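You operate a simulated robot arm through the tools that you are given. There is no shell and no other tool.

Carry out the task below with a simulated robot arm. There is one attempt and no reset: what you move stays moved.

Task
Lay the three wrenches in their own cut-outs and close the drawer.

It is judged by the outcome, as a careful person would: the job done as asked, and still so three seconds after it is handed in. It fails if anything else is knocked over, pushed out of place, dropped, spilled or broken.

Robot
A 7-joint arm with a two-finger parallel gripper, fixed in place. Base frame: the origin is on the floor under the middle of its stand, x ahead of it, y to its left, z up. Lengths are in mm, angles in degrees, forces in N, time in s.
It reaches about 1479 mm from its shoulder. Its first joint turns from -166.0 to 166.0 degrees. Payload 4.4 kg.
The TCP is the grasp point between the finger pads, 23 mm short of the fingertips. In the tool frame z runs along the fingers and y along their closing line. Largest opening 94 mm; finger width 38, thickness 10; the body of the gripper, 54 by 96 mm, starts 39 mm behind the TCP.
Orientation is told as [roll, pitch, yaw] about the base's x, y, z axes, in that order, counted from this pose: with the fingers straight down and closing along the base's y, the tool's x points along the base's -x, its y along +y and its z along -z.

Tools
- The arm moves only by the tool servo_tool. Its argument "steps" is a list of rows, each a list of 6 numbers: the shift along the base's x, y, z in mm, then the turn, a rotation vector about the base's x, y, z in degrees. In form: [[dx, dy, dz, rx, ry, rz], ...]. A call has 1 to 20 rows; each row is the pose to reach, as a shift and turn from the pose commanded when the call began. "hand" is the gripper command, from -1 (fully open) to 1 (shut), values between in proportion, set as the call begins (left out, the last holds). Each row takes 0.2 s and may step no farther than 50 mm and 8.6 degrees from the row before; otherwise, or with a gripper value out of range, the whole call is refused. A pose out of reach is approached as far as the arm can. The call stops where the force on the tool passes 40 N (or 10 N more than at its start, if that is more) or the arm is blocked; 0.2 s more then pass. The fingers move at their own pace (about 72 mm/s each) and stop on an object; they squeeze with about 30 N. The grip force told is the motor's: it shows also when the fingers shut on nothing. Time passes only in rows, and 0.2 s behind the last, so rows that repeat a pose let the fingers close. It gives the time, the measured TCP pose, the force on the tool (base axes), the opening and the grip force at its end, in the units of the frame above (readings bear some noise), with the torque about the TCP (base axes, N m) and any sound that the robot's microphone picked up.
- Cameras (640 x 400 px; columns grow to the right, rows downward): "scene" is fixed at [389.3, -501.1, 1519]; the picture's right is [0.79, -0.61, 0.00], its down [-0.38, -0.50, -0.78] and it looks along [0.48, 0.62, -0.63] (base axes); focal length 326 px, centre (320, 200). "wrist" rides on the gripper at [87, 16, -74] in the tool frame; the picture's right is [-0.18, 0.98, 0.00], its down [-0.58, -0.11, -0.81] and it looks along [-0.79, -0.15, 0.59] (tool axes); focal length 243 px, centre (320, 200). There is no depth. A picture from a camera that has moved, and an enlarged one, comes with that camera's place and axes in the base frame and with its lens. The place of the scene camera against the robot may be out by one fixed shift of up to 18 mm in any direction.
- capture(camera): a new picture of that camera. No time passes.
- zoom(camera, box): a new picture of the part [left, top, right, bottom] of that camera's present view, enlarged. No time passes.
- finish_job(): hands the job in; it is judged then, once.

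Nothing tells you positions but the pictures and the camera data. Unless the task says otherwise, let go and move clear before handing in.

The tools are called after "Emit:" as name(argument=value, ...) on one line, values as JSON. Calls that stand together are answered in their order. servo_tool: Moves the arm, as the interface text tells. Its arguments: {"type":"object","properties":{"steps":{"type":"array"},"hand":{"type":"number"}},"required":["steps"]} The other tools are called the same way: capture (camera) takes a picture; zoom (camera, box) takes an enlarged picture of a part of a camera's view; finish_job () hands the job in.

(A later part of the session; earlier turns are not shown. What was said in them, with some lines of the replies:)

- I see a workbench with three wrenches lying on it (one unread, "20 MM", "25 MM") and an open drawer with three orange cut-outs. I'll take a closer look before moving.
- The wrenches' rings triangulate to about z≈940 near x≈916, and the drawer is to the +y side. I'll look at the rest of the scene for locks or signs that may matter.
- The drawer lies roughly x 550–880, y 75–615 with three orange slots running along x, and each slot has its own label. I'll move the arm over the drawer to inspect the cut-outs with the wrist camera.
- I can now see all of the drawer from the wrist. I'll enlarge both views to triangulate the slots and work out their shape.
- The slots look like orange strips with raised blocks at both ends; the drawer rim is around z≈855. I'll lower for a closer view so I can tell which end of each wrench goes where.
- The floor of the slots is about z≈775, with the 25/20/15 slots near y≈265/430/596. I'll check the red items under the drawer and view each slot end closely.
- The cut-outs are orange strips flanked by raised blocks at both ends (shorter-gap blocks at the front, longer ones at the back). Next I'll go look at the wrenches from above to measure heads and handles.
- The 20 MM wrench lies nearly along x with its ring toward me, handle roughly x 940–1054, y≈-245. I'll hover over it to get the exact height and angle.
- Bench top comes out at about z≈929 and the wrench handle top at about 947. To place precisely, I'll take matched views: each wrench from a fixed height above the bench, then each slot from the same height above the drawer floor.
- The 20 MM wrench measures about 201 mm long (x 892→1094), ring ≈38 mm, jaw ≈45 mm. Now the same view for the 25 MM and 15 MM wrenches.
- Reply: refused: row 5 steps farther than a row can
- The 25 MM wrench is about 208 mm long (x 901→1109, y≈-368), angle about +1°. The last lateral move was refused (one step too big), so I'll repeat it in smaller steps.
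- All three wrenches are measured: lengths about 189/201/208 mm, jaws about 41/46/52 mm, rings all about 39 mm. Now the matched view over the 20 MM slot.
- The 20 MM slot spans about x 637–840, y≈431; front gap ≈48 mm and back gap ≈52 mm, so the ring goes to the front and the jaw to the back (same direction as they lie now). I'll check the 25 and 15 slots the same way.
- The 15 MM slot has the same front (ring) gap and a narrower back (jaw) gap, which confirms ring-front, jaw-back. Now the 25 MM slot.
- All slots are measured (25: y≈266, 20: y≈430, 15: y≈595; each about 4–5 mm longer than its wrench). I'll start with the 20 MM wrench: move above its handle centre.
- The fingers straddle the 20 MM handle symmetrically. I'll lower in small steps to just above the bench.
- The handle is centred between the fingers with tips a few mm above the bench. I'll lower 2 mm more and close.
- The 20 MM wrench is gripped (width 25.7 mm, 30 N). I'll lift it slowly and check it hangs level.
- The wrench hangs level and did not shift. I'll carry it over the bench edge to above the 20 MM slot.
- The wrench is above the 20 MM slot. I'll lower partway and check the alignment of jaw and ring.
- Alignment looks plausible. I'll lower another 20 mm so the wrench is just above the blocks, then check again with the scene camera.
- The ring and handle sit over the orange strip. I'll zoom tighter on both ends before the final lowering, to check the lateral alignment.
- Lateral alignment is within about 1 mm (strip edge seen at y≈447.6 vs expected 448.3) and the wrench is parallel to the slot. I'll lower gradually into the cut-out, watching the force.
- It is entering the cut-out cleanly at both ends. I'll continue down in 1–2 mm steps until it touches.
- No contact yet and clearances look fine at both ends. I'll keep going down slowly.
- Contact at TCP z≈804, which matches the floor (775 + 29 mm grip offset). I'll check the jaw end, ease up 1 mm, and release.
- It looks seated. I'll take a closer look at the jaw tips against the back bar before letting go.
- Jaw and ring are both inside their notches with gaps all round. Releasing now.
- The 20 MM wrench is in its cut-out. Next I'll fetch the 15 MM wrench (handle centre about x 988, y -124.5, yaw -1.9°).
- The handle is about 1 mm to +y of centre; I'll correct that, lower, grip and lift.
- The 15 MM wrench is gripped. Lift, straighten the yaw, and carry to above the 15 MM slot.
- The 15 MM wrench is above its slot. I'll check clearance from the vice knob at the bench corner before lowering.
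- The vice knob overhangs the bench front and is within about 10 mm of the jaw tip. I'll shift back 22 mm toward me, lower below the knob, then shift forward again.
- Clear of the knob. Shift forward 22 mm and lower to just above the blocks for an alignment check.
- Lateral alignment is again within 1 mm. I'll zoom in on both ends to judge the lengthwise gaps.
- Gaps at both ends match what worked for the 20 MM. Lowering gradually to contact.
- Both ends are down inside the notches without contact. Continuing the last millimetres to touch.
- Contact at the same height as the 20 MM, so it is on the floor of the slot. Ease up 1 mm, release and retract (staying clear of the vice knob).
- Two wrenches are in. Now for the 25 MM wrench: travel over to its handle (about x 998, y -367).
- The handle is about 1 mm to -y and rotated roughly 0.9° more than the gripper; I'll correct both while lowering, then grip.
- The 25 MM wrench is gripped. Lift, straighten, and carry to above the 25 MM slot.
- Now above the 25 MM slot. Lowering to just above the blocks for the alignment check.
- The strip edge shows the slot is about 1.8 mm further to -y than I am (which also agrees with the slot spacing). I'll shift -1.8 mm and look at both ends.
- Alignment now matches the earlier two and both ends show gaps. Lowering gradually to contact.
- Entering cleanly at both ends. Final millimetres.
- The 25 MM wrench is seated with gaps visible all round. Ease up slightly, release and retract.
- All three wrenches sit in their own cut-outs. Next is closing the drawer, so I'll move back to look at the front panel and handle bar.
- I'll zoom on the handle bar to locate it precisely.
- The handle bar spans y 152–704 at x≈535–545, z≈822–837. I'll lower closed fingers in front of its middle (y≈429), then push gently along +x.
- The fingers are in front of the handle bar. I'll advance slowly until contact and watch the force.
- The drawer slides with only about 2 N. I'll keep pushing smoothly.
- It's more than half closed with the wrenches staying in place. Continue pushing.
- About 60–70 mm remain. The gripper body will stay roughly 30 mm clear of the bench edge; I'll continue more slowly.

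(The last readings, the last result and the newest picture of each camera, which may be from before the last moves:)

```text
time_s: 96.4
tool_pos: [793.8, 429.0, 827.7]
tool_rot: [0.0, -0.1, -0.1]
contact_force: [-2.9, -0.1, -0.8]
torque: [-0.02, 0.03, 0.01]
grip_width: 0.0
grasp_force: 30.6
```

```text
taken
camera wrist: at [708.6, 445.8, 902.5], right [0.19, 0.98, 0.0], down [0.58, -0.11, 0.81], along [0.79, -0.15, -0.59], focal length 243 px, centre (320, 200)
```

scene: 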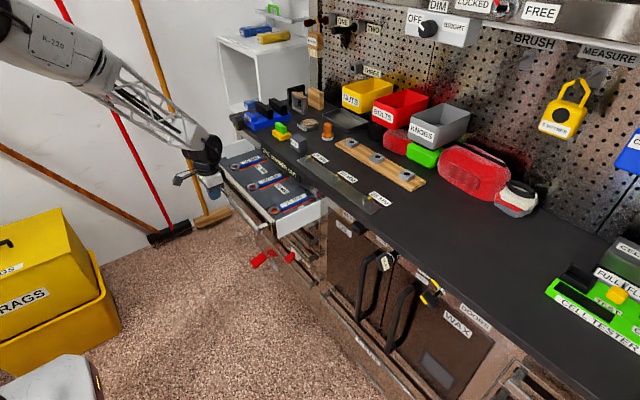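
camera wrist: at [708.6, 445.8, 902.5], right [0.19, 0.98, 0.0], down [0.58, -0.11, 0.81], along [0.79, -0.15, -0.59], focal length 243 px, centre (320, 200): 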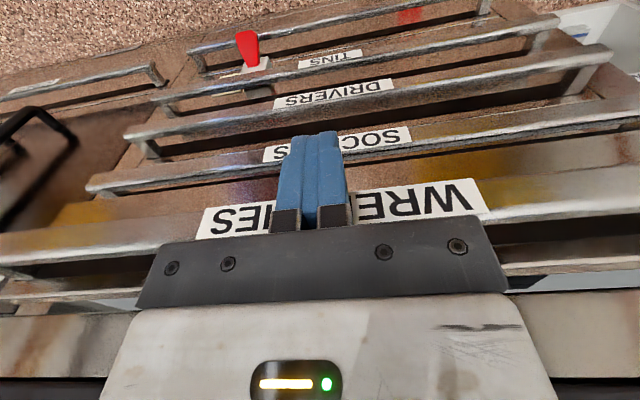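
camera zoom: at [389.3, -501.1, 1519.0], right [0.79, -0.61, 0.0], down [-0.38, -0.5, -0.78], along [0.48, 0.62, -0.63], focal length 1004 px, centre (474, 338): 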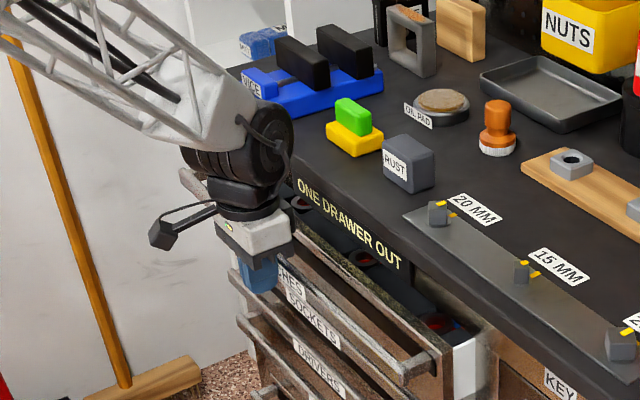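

Roughly 25–30 mm remain. I'll take a closer look at the clearance between gripper and bench front before continuing.

Emit:
zoom(camera="scene", box=[235, 120, 315, 190])

Emit:
zoom(camera="scene", box=[270, 180, 330, 230])

Emit:
zoom(camera="wrist", box=[0, 220, 240, 400])

```text
5.71 times, centred on (275, 155) of scene
camera zoom: at [389.3, -501.1, 1519.0], right [0.79, -0.61, 0.0], down [-0.38, -0.5, -0.78], along [0.48, 0.62, -0.63], focal length 1864 px, centre (577, 457)
```

zoom: 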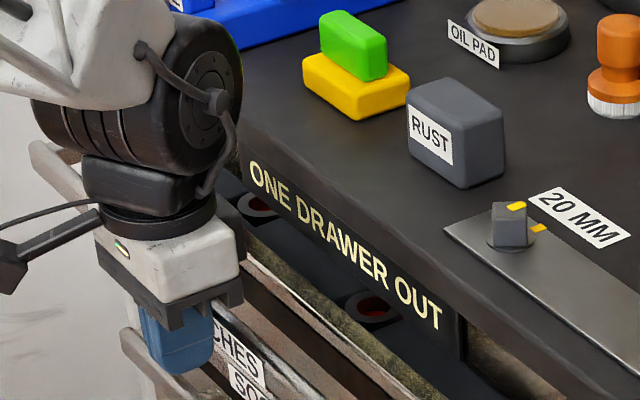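

```text
8.00 times, centred on (300, 205) of scene
camera zoom: at [389.3, -501.1, 1519.0], right [0.79, -0.61, 0.0], down [-0.38, -0.5, -0.78], along [0.48, 0.62, -0.63], focal length 2609 px, centre (480, 160)
```

zoom: 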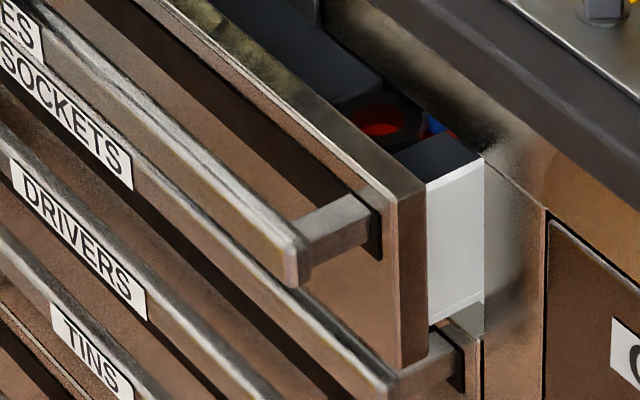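

```text
2.22 times, centred on (120, 310) of wrist
camera zoom: at [708.6, 445.8, 902.5], right [0.19, 0.98, 0.0], down [0.58, -0.11, 0.81], along [0.79, -0.15, -0.59], focal length 539 px, centre (764, -44)
```

zoom: 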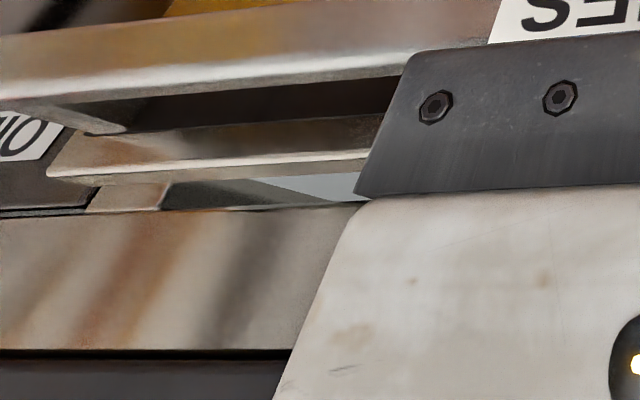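

About 29 mm remain, but part of the gripper body would come within roughly 10 mm of the "ONE DRAWER OUT" sign. I'll back off, tilt the hand 25° rearward so only the fingertips lead, and finish the push that way.

Emit:
servo_tool(steps=[[-10, 0, 0, 0, 0, 0], [-30, 0, 0, 0, 0, 0], [-45, 0, 5, 0, 0, 0], [-45, 0, 10, 0, -7, 0], [-45, 0, 15, 0, -14, 0], [-45, 0, 15, 0, -21, 0], [-45, 0, 15, 0, -25, 0], [-45, 0, 15, 0, -25, 0]])

Emit:
zoom(camera="scene", box=[200, 90, 340, 220])

Emit:
capture(camera="wrist")

```text
time_s: 98.2
tool_pos: [749.2, 429.6, 843.6]
tool_rot: [0.0, -25.2, -0.1]
contact_force: [0.0, -0.4, -0.1]
torque: [-0.03, 0.0, 0.0]
grip_width: 0.1
grasp_force: 30.0
```

```text
3.08 times, centred on (270, 155) of scene
camera zoom: at [389.3, -501.1, 1519.0], right [0.79, -0.61, 0.0], down [-0.38, -0.5, -0.78], along [0.48, 0.62, -0.63], focal length 1004 px, centre (474, 338)
```

zoom: 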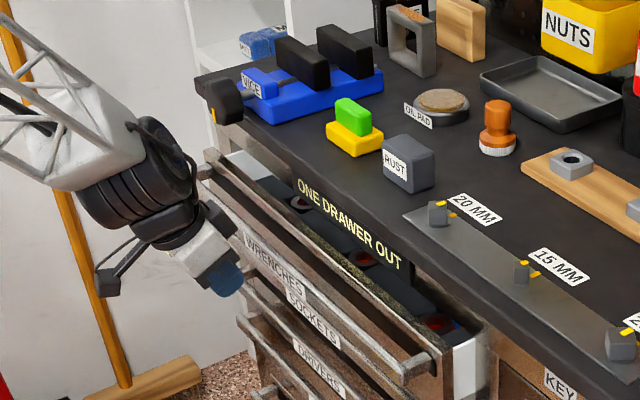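

```text
taken
camera wrist: at [640.0, 445.9, 873.8], right [0.17, 0.98, 0.08], down [0.18, -0.11, 0.98], along [0.97, -0.15, -0.2], focal length 243 px, centre (320, 200)
```

wrist: 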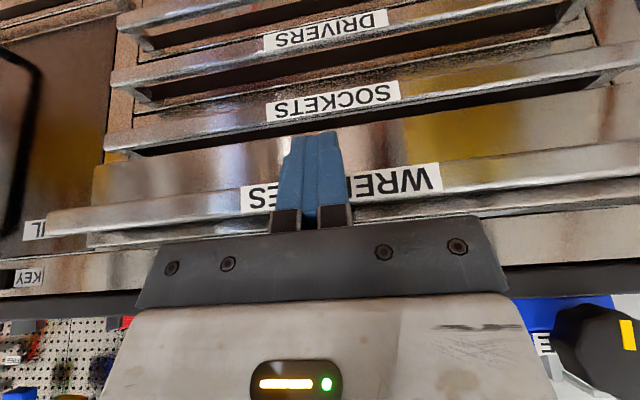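

The tilted hand is well clear of the bench front. I'll lower 6 mm so the fingertips meet the middle of the bar, and push on slowly.

Emit:
servo_tool(steps=[[5, 0, -3, 0, 0, 0], [12, 0, -6, 0, 0, 0], [20, 0, -6, 0, 0, 0], [27, 0, -6, 0, 0, 0], [33, 0, -6, 0, 0, 0], [38, 0, -6, 0, 0, 0], [42, 0, -6, 0, 0, 0], [46, 0, -6, 0, 0, 0], [50, 0, -6, 0, 0, 0], [54, 0, -6, 0, 0, 0]])

Emit:
zoom(camera="scene", box=[200, 110, 340, 240])

Emit:
capture(camera="wrist")

```text
time_s: 100.4
tool_pos: [802.9, 428.5, 837.0]
tool_rot: [0.0, -25.0, -0.1]
contact_force: [-1.6, 0.7, -0.3]
torque: [0.02, 0.05, 0.0]
grip_width: 0.1
grasp_force: 29.5
```

```text
3.08 times, centred on (270, 175) of scene
camera zoom: at [389.3, -501.1, 1519.0], right [0.79, -0.61, 0.0], down [-0.38, -0.5, -0.78], along [0.48, 0.62, -0.63], focal length 1004 px, centre (474, 277)
```

zoom: 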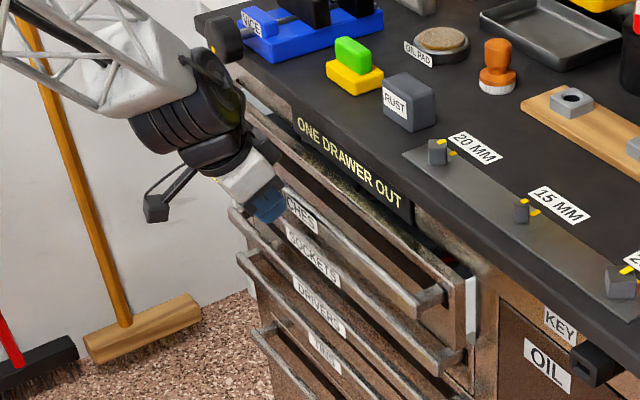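

```text
taken
camera wrist: at [694.5, 445.5, 867.8], right [0.17, 0.98, 0.08], down [0.19, -0.11, 0.98], along [0.97, -0.15, -0.2], focal length 243 px, centre (320, 200)
```

wrist: 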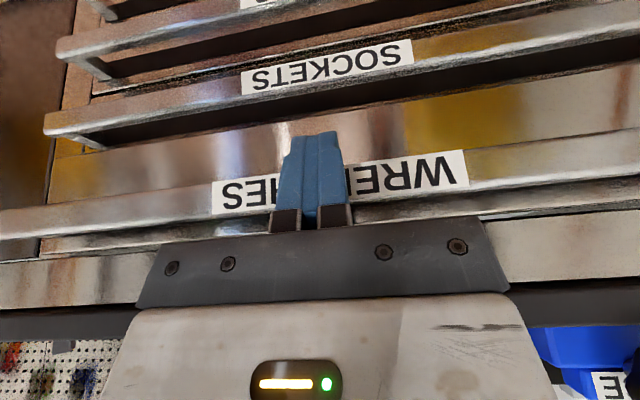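

Only a thin strip of white remains. Continue in 2–3 mm steps until the front meets the cabinet.

Emit:
servo_tool(steps=[[3, 0, 0, 0, 0, 0], [6, 0, 0, 0, 0, 0], [8, 0, 0, 0, 0, 0], [10, 0, 0, 0, 0, 0], [10, 0, 0, 0, 0, 0]])

Emit:
zoom(camera="scene", box=[270, 180, 330, 230])

Emit:
zoom(camera="scene", box=[200, 110, 340, 240])

```text
time_s: 101.6
tool_pos: [814.2, 428.6, 838.1]
tool_rot: [0.0, -25.1, -0.1]
contact_force: [-1.9, -0.6, -0.7]
torque: [-0.01, 0.04, -0.01]
grip_width: 0.0
grasp_force: 30.0
```

```text
8.00 times, centred on (300, 205) of scene
camera zoom: at [389.3, -501.1, 1519.0], right [0.79, -0.61, 0.0], down [-0.38, -0.5, -0.78], along [0.48, 0.62, -0.63], focal length 2609 px, centre (480, 160)
```

zoom: 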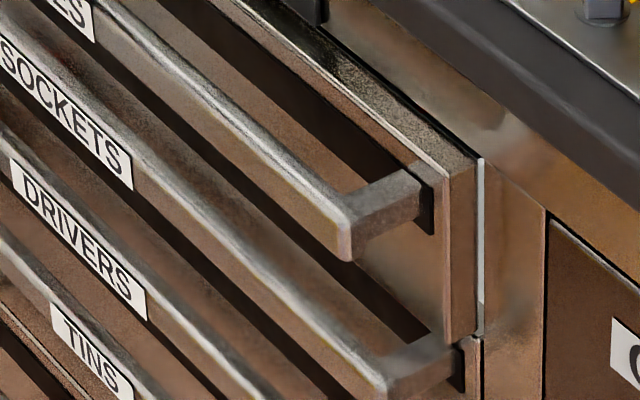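

```text
3.08 times, centred on (270, 175) of scene
camera zoom: at [389.3, -501.1, 1519.0], right [0.79, -0.61, 0.0], down [-0.38, -0.5, -0.78], along [0.48, 0.62, -0.63], focal length 1004 px, centre (474, 277)
```

zoom: 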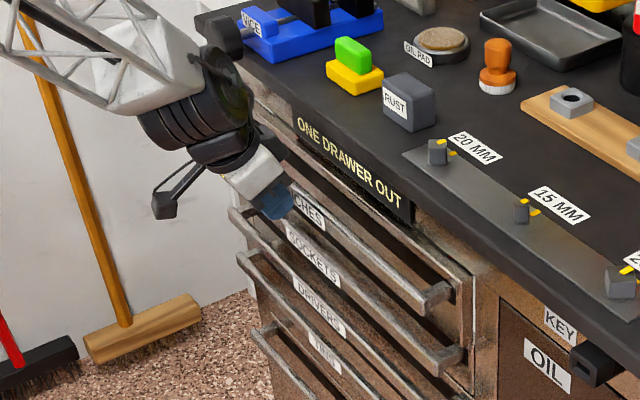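

About 3 mm left. Push the last bit until it stops.

Emit:
servo_tool(steps=[[1.5, 0, 0, 0, 0, 0], [3, 0, 0, 0, 0, 0], [4, 0, 0, 0, 0, 0], [4, 0, 0, 0, 0, 0]])

Emit:
zoom(camera="scene", box=[270, 180, 330, 230])

```text
time_s: 102.6
tool_pos: [816.9, 428.0, 837.2]
tool_rot: [0.0, -25.1, -0.1]
contact_force: [-2.1, 0.0, -0.2]
torque: [0.0, -0.01, 0.02]
grip_width: 0.0
grasp_force: 29.9
```

```text
8.00 times, centred on (300, 205) of scene
camera zoom: at [389.3, -501.1, 1519.0], right [0.79, -0.61, 0.0], down [-0.38, -0.5, -0.78], along [0.48, 0.62, -0.63], focal length 2609 px, centre (480, 160)
```

zoom: 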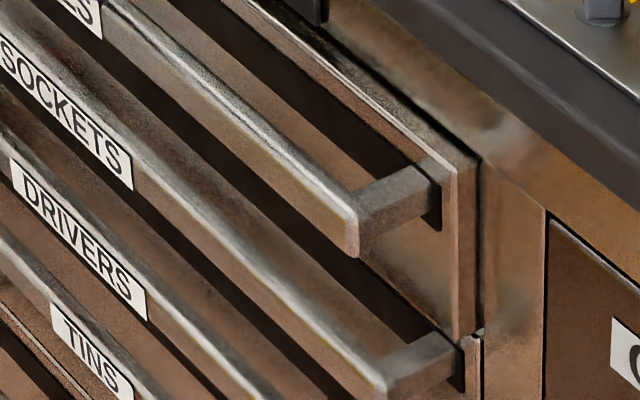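

Nearly flush. I'll continue in 1 mm steps to feel the end stop.

Emit:
servo_tool(steps=[[1, 0, 0, 0, 0, 0], [2, 0, 0, 0, 0, 0], [2, 0, 0, 0, 0, 0]])

Emit:
servo_tool(steps=[[1, 0, 0, 0, 0, 0], [2, 0, 0, 0, 0, 0], [2, 0, 0, 0, 0, 0]])

Emit:
zoom(camera="scene", box=[270, 180, 330, 230])

```text
time_s: 103.4
tool_pos: [819.3, 429.3, 836.9]
tool_rot: [0.0, -24.9, -0.1]
contact_force: [-2.3, -0.2, 0.1]
torque: [0.03, 0.04, 0.01]
grip_width: 0.0
grasp_force: 30.3
```

```text
time_s: 104.2
tool_pos: [821.4, 427.6, 837.8]
tool_rot: [-0.1, -25.1, -0.1]
contact_force: [-1.3, 0.2, 0.0]
torque: [0.0, -0.04, 0.0]
grip_width: 0.0
grasp_force: 29.9
```

```text
8.00 times, centred on (300, 205) of scene
camera zoom: at [389.3, -501.1, 1519.0], right [0.79, -0.61, 0.0], down [-0.38, -0.5, -0.78], along [0.48, 0.62, -0.63], focal length 2609 px, centre (480, 160)
```

zoom: 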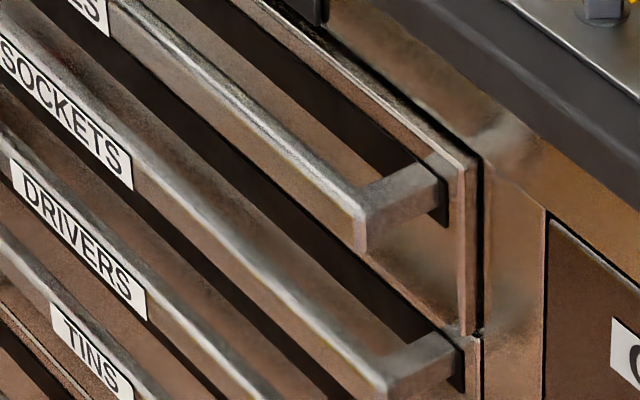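

It's still moving freely with about 2 N. I'll keep pushing until the force rises.

Emit:
servo_tool(steps=[[1, 0, 0, 0, 0, 0], [2, 0, 0, 0, 0, 0], [3, 0, 0, 0, 0, 0], [3, 0, 0, 0, 0, 0]])

Emit:
servo_tool(steps=[[1, 0, 0, 0, 0, 0], [2, 0, 0, 0, 0, 0], [3, 0, 0, 0, 0, 0], [3, 0, 0, 0, 0, 0]])

Emit:
zoom(camera="scene", box=[270, 180, 330, 230])

Emit:
zoom(camera="scene", box=[220, 120, 300, 190])

```text
time_s: 105.2
tool_pos: [825.1, 428.6, 837.3]
tool_rot: [-0.1, -25.2, -0.1]
contact_force: [-0.9, 0.3, -0.4]
torque: [0.01, -0.04, -0.03]
grip_width: 0.0
grasp_force: 30.2
```

```text
time_s: 106.2
tool_pos: [827.2, 428.9, 837.1]
tool_rot: [0.0, -25.2, -0.1]
contact_force: [0.6, -0.2, -1.0]
torque: [0.01, -0.02, -0.01]
grip_width: 0.1
grasp_force: 29.9
```

```text
8.00 times, centred on (300, 205) of scene
camera zoom: at [389.3, -501.1, 1519.0], right [0.79, -0.61, 0.0], down [-0.38, -0.5, -0.78], along [0.48, 0.62, -0.63], focal length 2609 px, centre (480, 160)
```

zoom: 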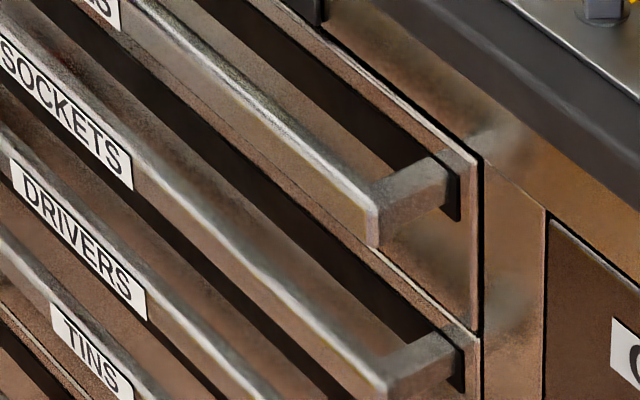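

```text
5.71 times, centred on (260, 155) of scene
camera zoom: at [389.3, -501.1, 1519.0], right [0.79, -0.61, 0.0], down [-0.38, -0.5, -0.78], along [0.48, 0.62, -0.63], focal length 1864 px, centre (663, 457)
```

zoom: 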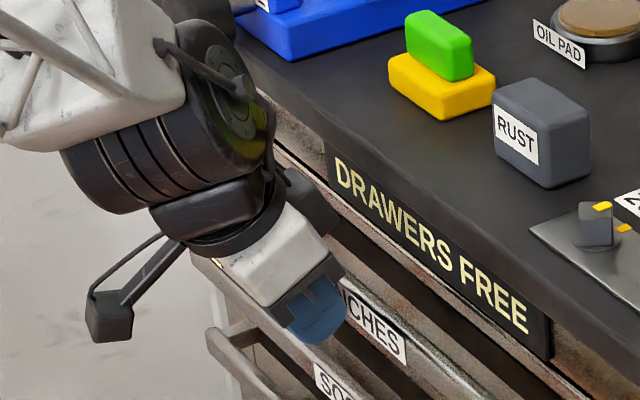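

The sign now reads "DRAWERS FREE" and the front is flush with the drawers below. I'll nudge 2–3 mm more to confirm it's against its stop.

Emit:
servo_tool(steps=[[1, 0, 0, 0, 0, 0], [2, 0, 0, 0, 0, 0], [3, 0, 0, 0, 0, 0], [3, 0, 0, 0, 0, 0]])

Emit:
zoom(camera="scene", box=[270, 180, 330, 230])

```text
time_s: 107.3
tool_pos: [828.9, 428.0, 838.0]
tool_rot: [-0.1, -25.1, 0.0]
contact_force: [-9.6, 0.2, 3.9]
torque: [-0.01, 0.02, 0.01]
grip_width: 0.0
grasp_force: 29.9
stopped in row 4: the force on the tool passed its limit at 42 N (the readings are from after the stop); the commanded pose is now the measured one
```

```text
8.00 times, centred on (300, 205) of scene
camera zoom: at [389.3, -501.1, 1519.0], right [0.79, -0.61, 0.0], down [-0.38, -0.5, -0.78], along [0.48, 0.62, -0.63], focal length 2609 px, centre (480, 160)
```

zoom: 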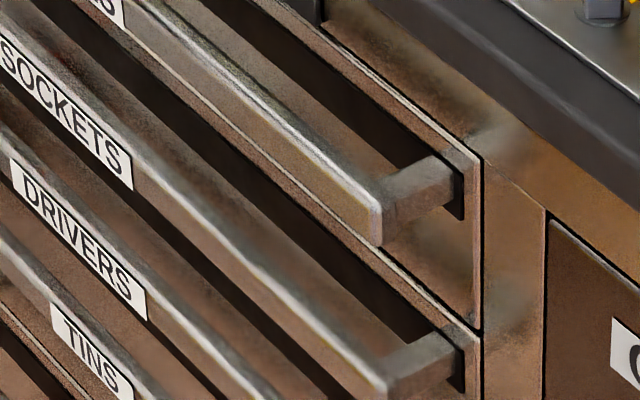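

The drawer hit its stop (force limit reached), so it's fully closed. I'll back straight away from the handle and then look at everything.

Emit:
servo_tool(steps=[[-10, 0, 0, 0, 0, 0], [-35, 0, 0, 0, 0, 0], [-75, 0, 0, 0, 0, 0], [-120, 0, 10, 0, 0, 0], [-160, 0, 30, 0, 8, 0], [-195, 0, 60, 0, 16, 0], [-220, 0, 100, 0, 24, 0], [-235, 0, 145, 0, 25, 0], [-240, 0, 190, 0, 25, 0], [-240, 0, 235, 0, 25, 0], [-240, 0, 235, 0, 25, 0]])

Emit:
capture(camera="scene")

Emit:
zoom(camera="scene", box=[190, 80, 360, 260])

Emit:
capture(camera="wrist")

```text
time_s: 109.7
tool_pos: [589.9, 430.2, 1070.0]
tool_rot: [-0.1, 0.0, 0.0]
contact_force: [-0.2, -0.9, 0.5]
torque: [0.0, 0.03, 0.01]
grip_width: 0.3
grasp_force: 30.1
```

```text
taken
```

scene: 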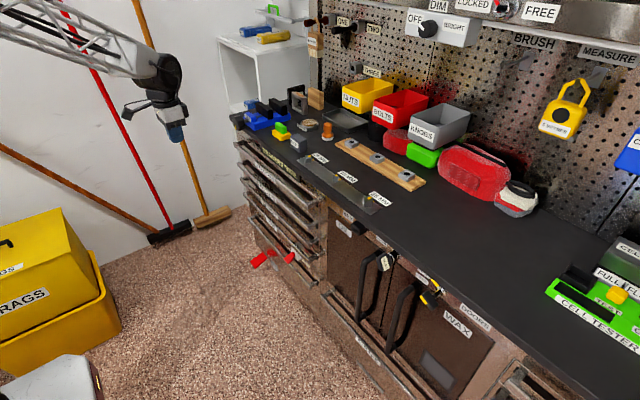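

```text
2.22 times, centred on (275, 170) of scene
camera zoom: at [389.3, -501.1, 1519.0], right [0.79, -0.61, 0.0], down [-0.38, -0.5, -0.78], along [0.48, 0.62, -0.63], focal length 725 px, centre (420, 267)
```

zoom: 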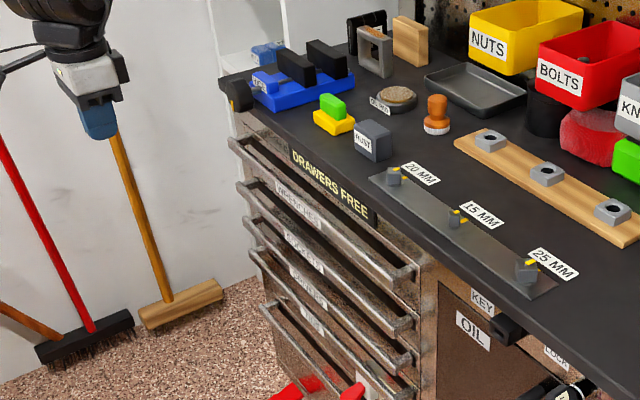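

```text
taken
camera wrist: at [504.1, 446.5, 1145.1], right [0.18, 0.98, 0.0], down [0.58, -0.11, 0.81], along [0.79, -0.15, -0.59], focal length 243 px, centre (320, 200)
```

wrist: 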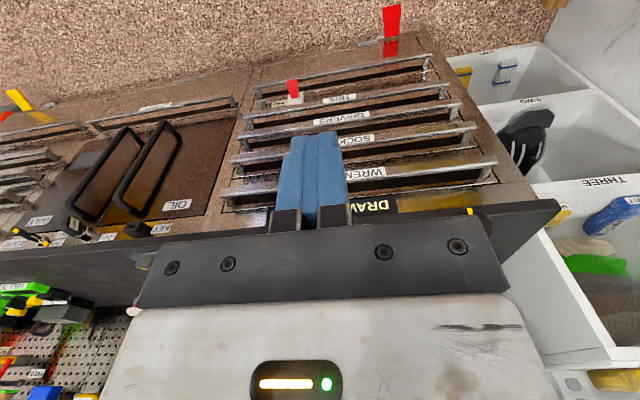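

The drawer is closed, the sign reads "DRAWERS FREE", and nothing else looks disturbed. One last check that the front hasn't rebounded.

Emit:
zoom(camera="scene", box=[270, 180, 330, 230])

Emit:
zoom(camera="scene", box=[225, 110, 335, 210])

```text
8.00 times, centred on (300, 205) of scene
camera zoom: at [389.3, -501.1, 1519.0], right [0.79, -0.61, 0.0], down [-0.38, -0.5, -0.78], along [0.48, 0.62, -0.63], focal length 2609 px, centre (480, 160)
```

zoom: 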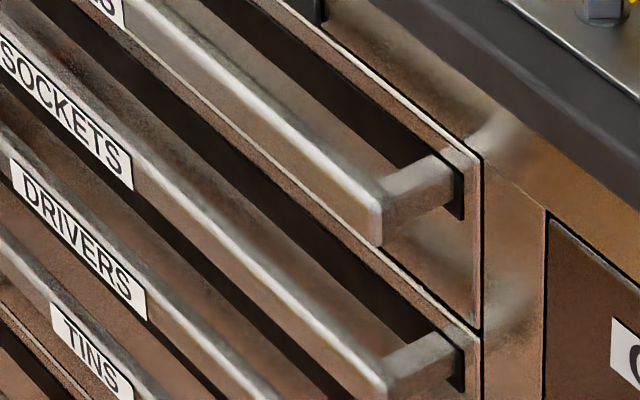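

```text
4.00 times, centred on (280, 160) of scene
camera zoom: at [389.3, -501.1, 1519.0], right [0.79, -0.61, 0.0], down [-0.38, -0.5, -0.78], along [0.48, 0.62, -0.63], focal length 1305 px, centre (480, 360)
```

zoom: 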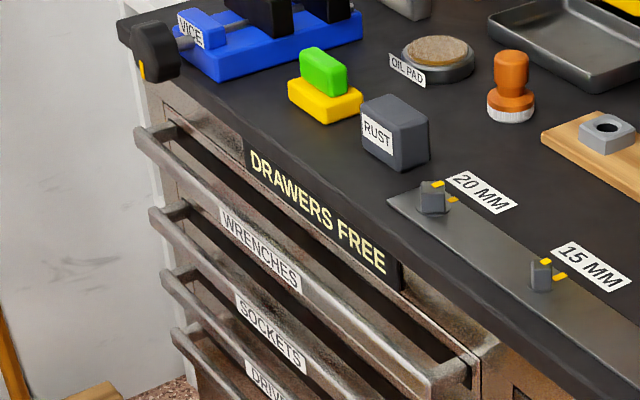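

The WRENCHES drawer front is flush with the drawers below and has not sprung back. The arm is clear, and nothing else appears to have moved. Handing the job in.

Emit:
finish_job()

```text
The job is handed in.
```

All three wrenches are in their own cut-outs (15, 20 and 25 MM, ring to the front, jaw to the back), and the drawer is closed.

- **Wrenches:** each one touched the slot floor before I let go, and the pictures showed clear gaps at both ends. I couldn't look inside again once the drawer was shut, but they stayed put in every picture as it slid in.
- **Drawer:** I pushed it until it hit its stop. The front is flush with the drawers below, it hasn't sprung back, and the sign now reads "DRAWERS FREE".
- **Surroundings:** nothing else looks moved or knocked over. The 15 MM wrench came within about 10 mm of the vice knob on its way in, so I moved it back and went round.
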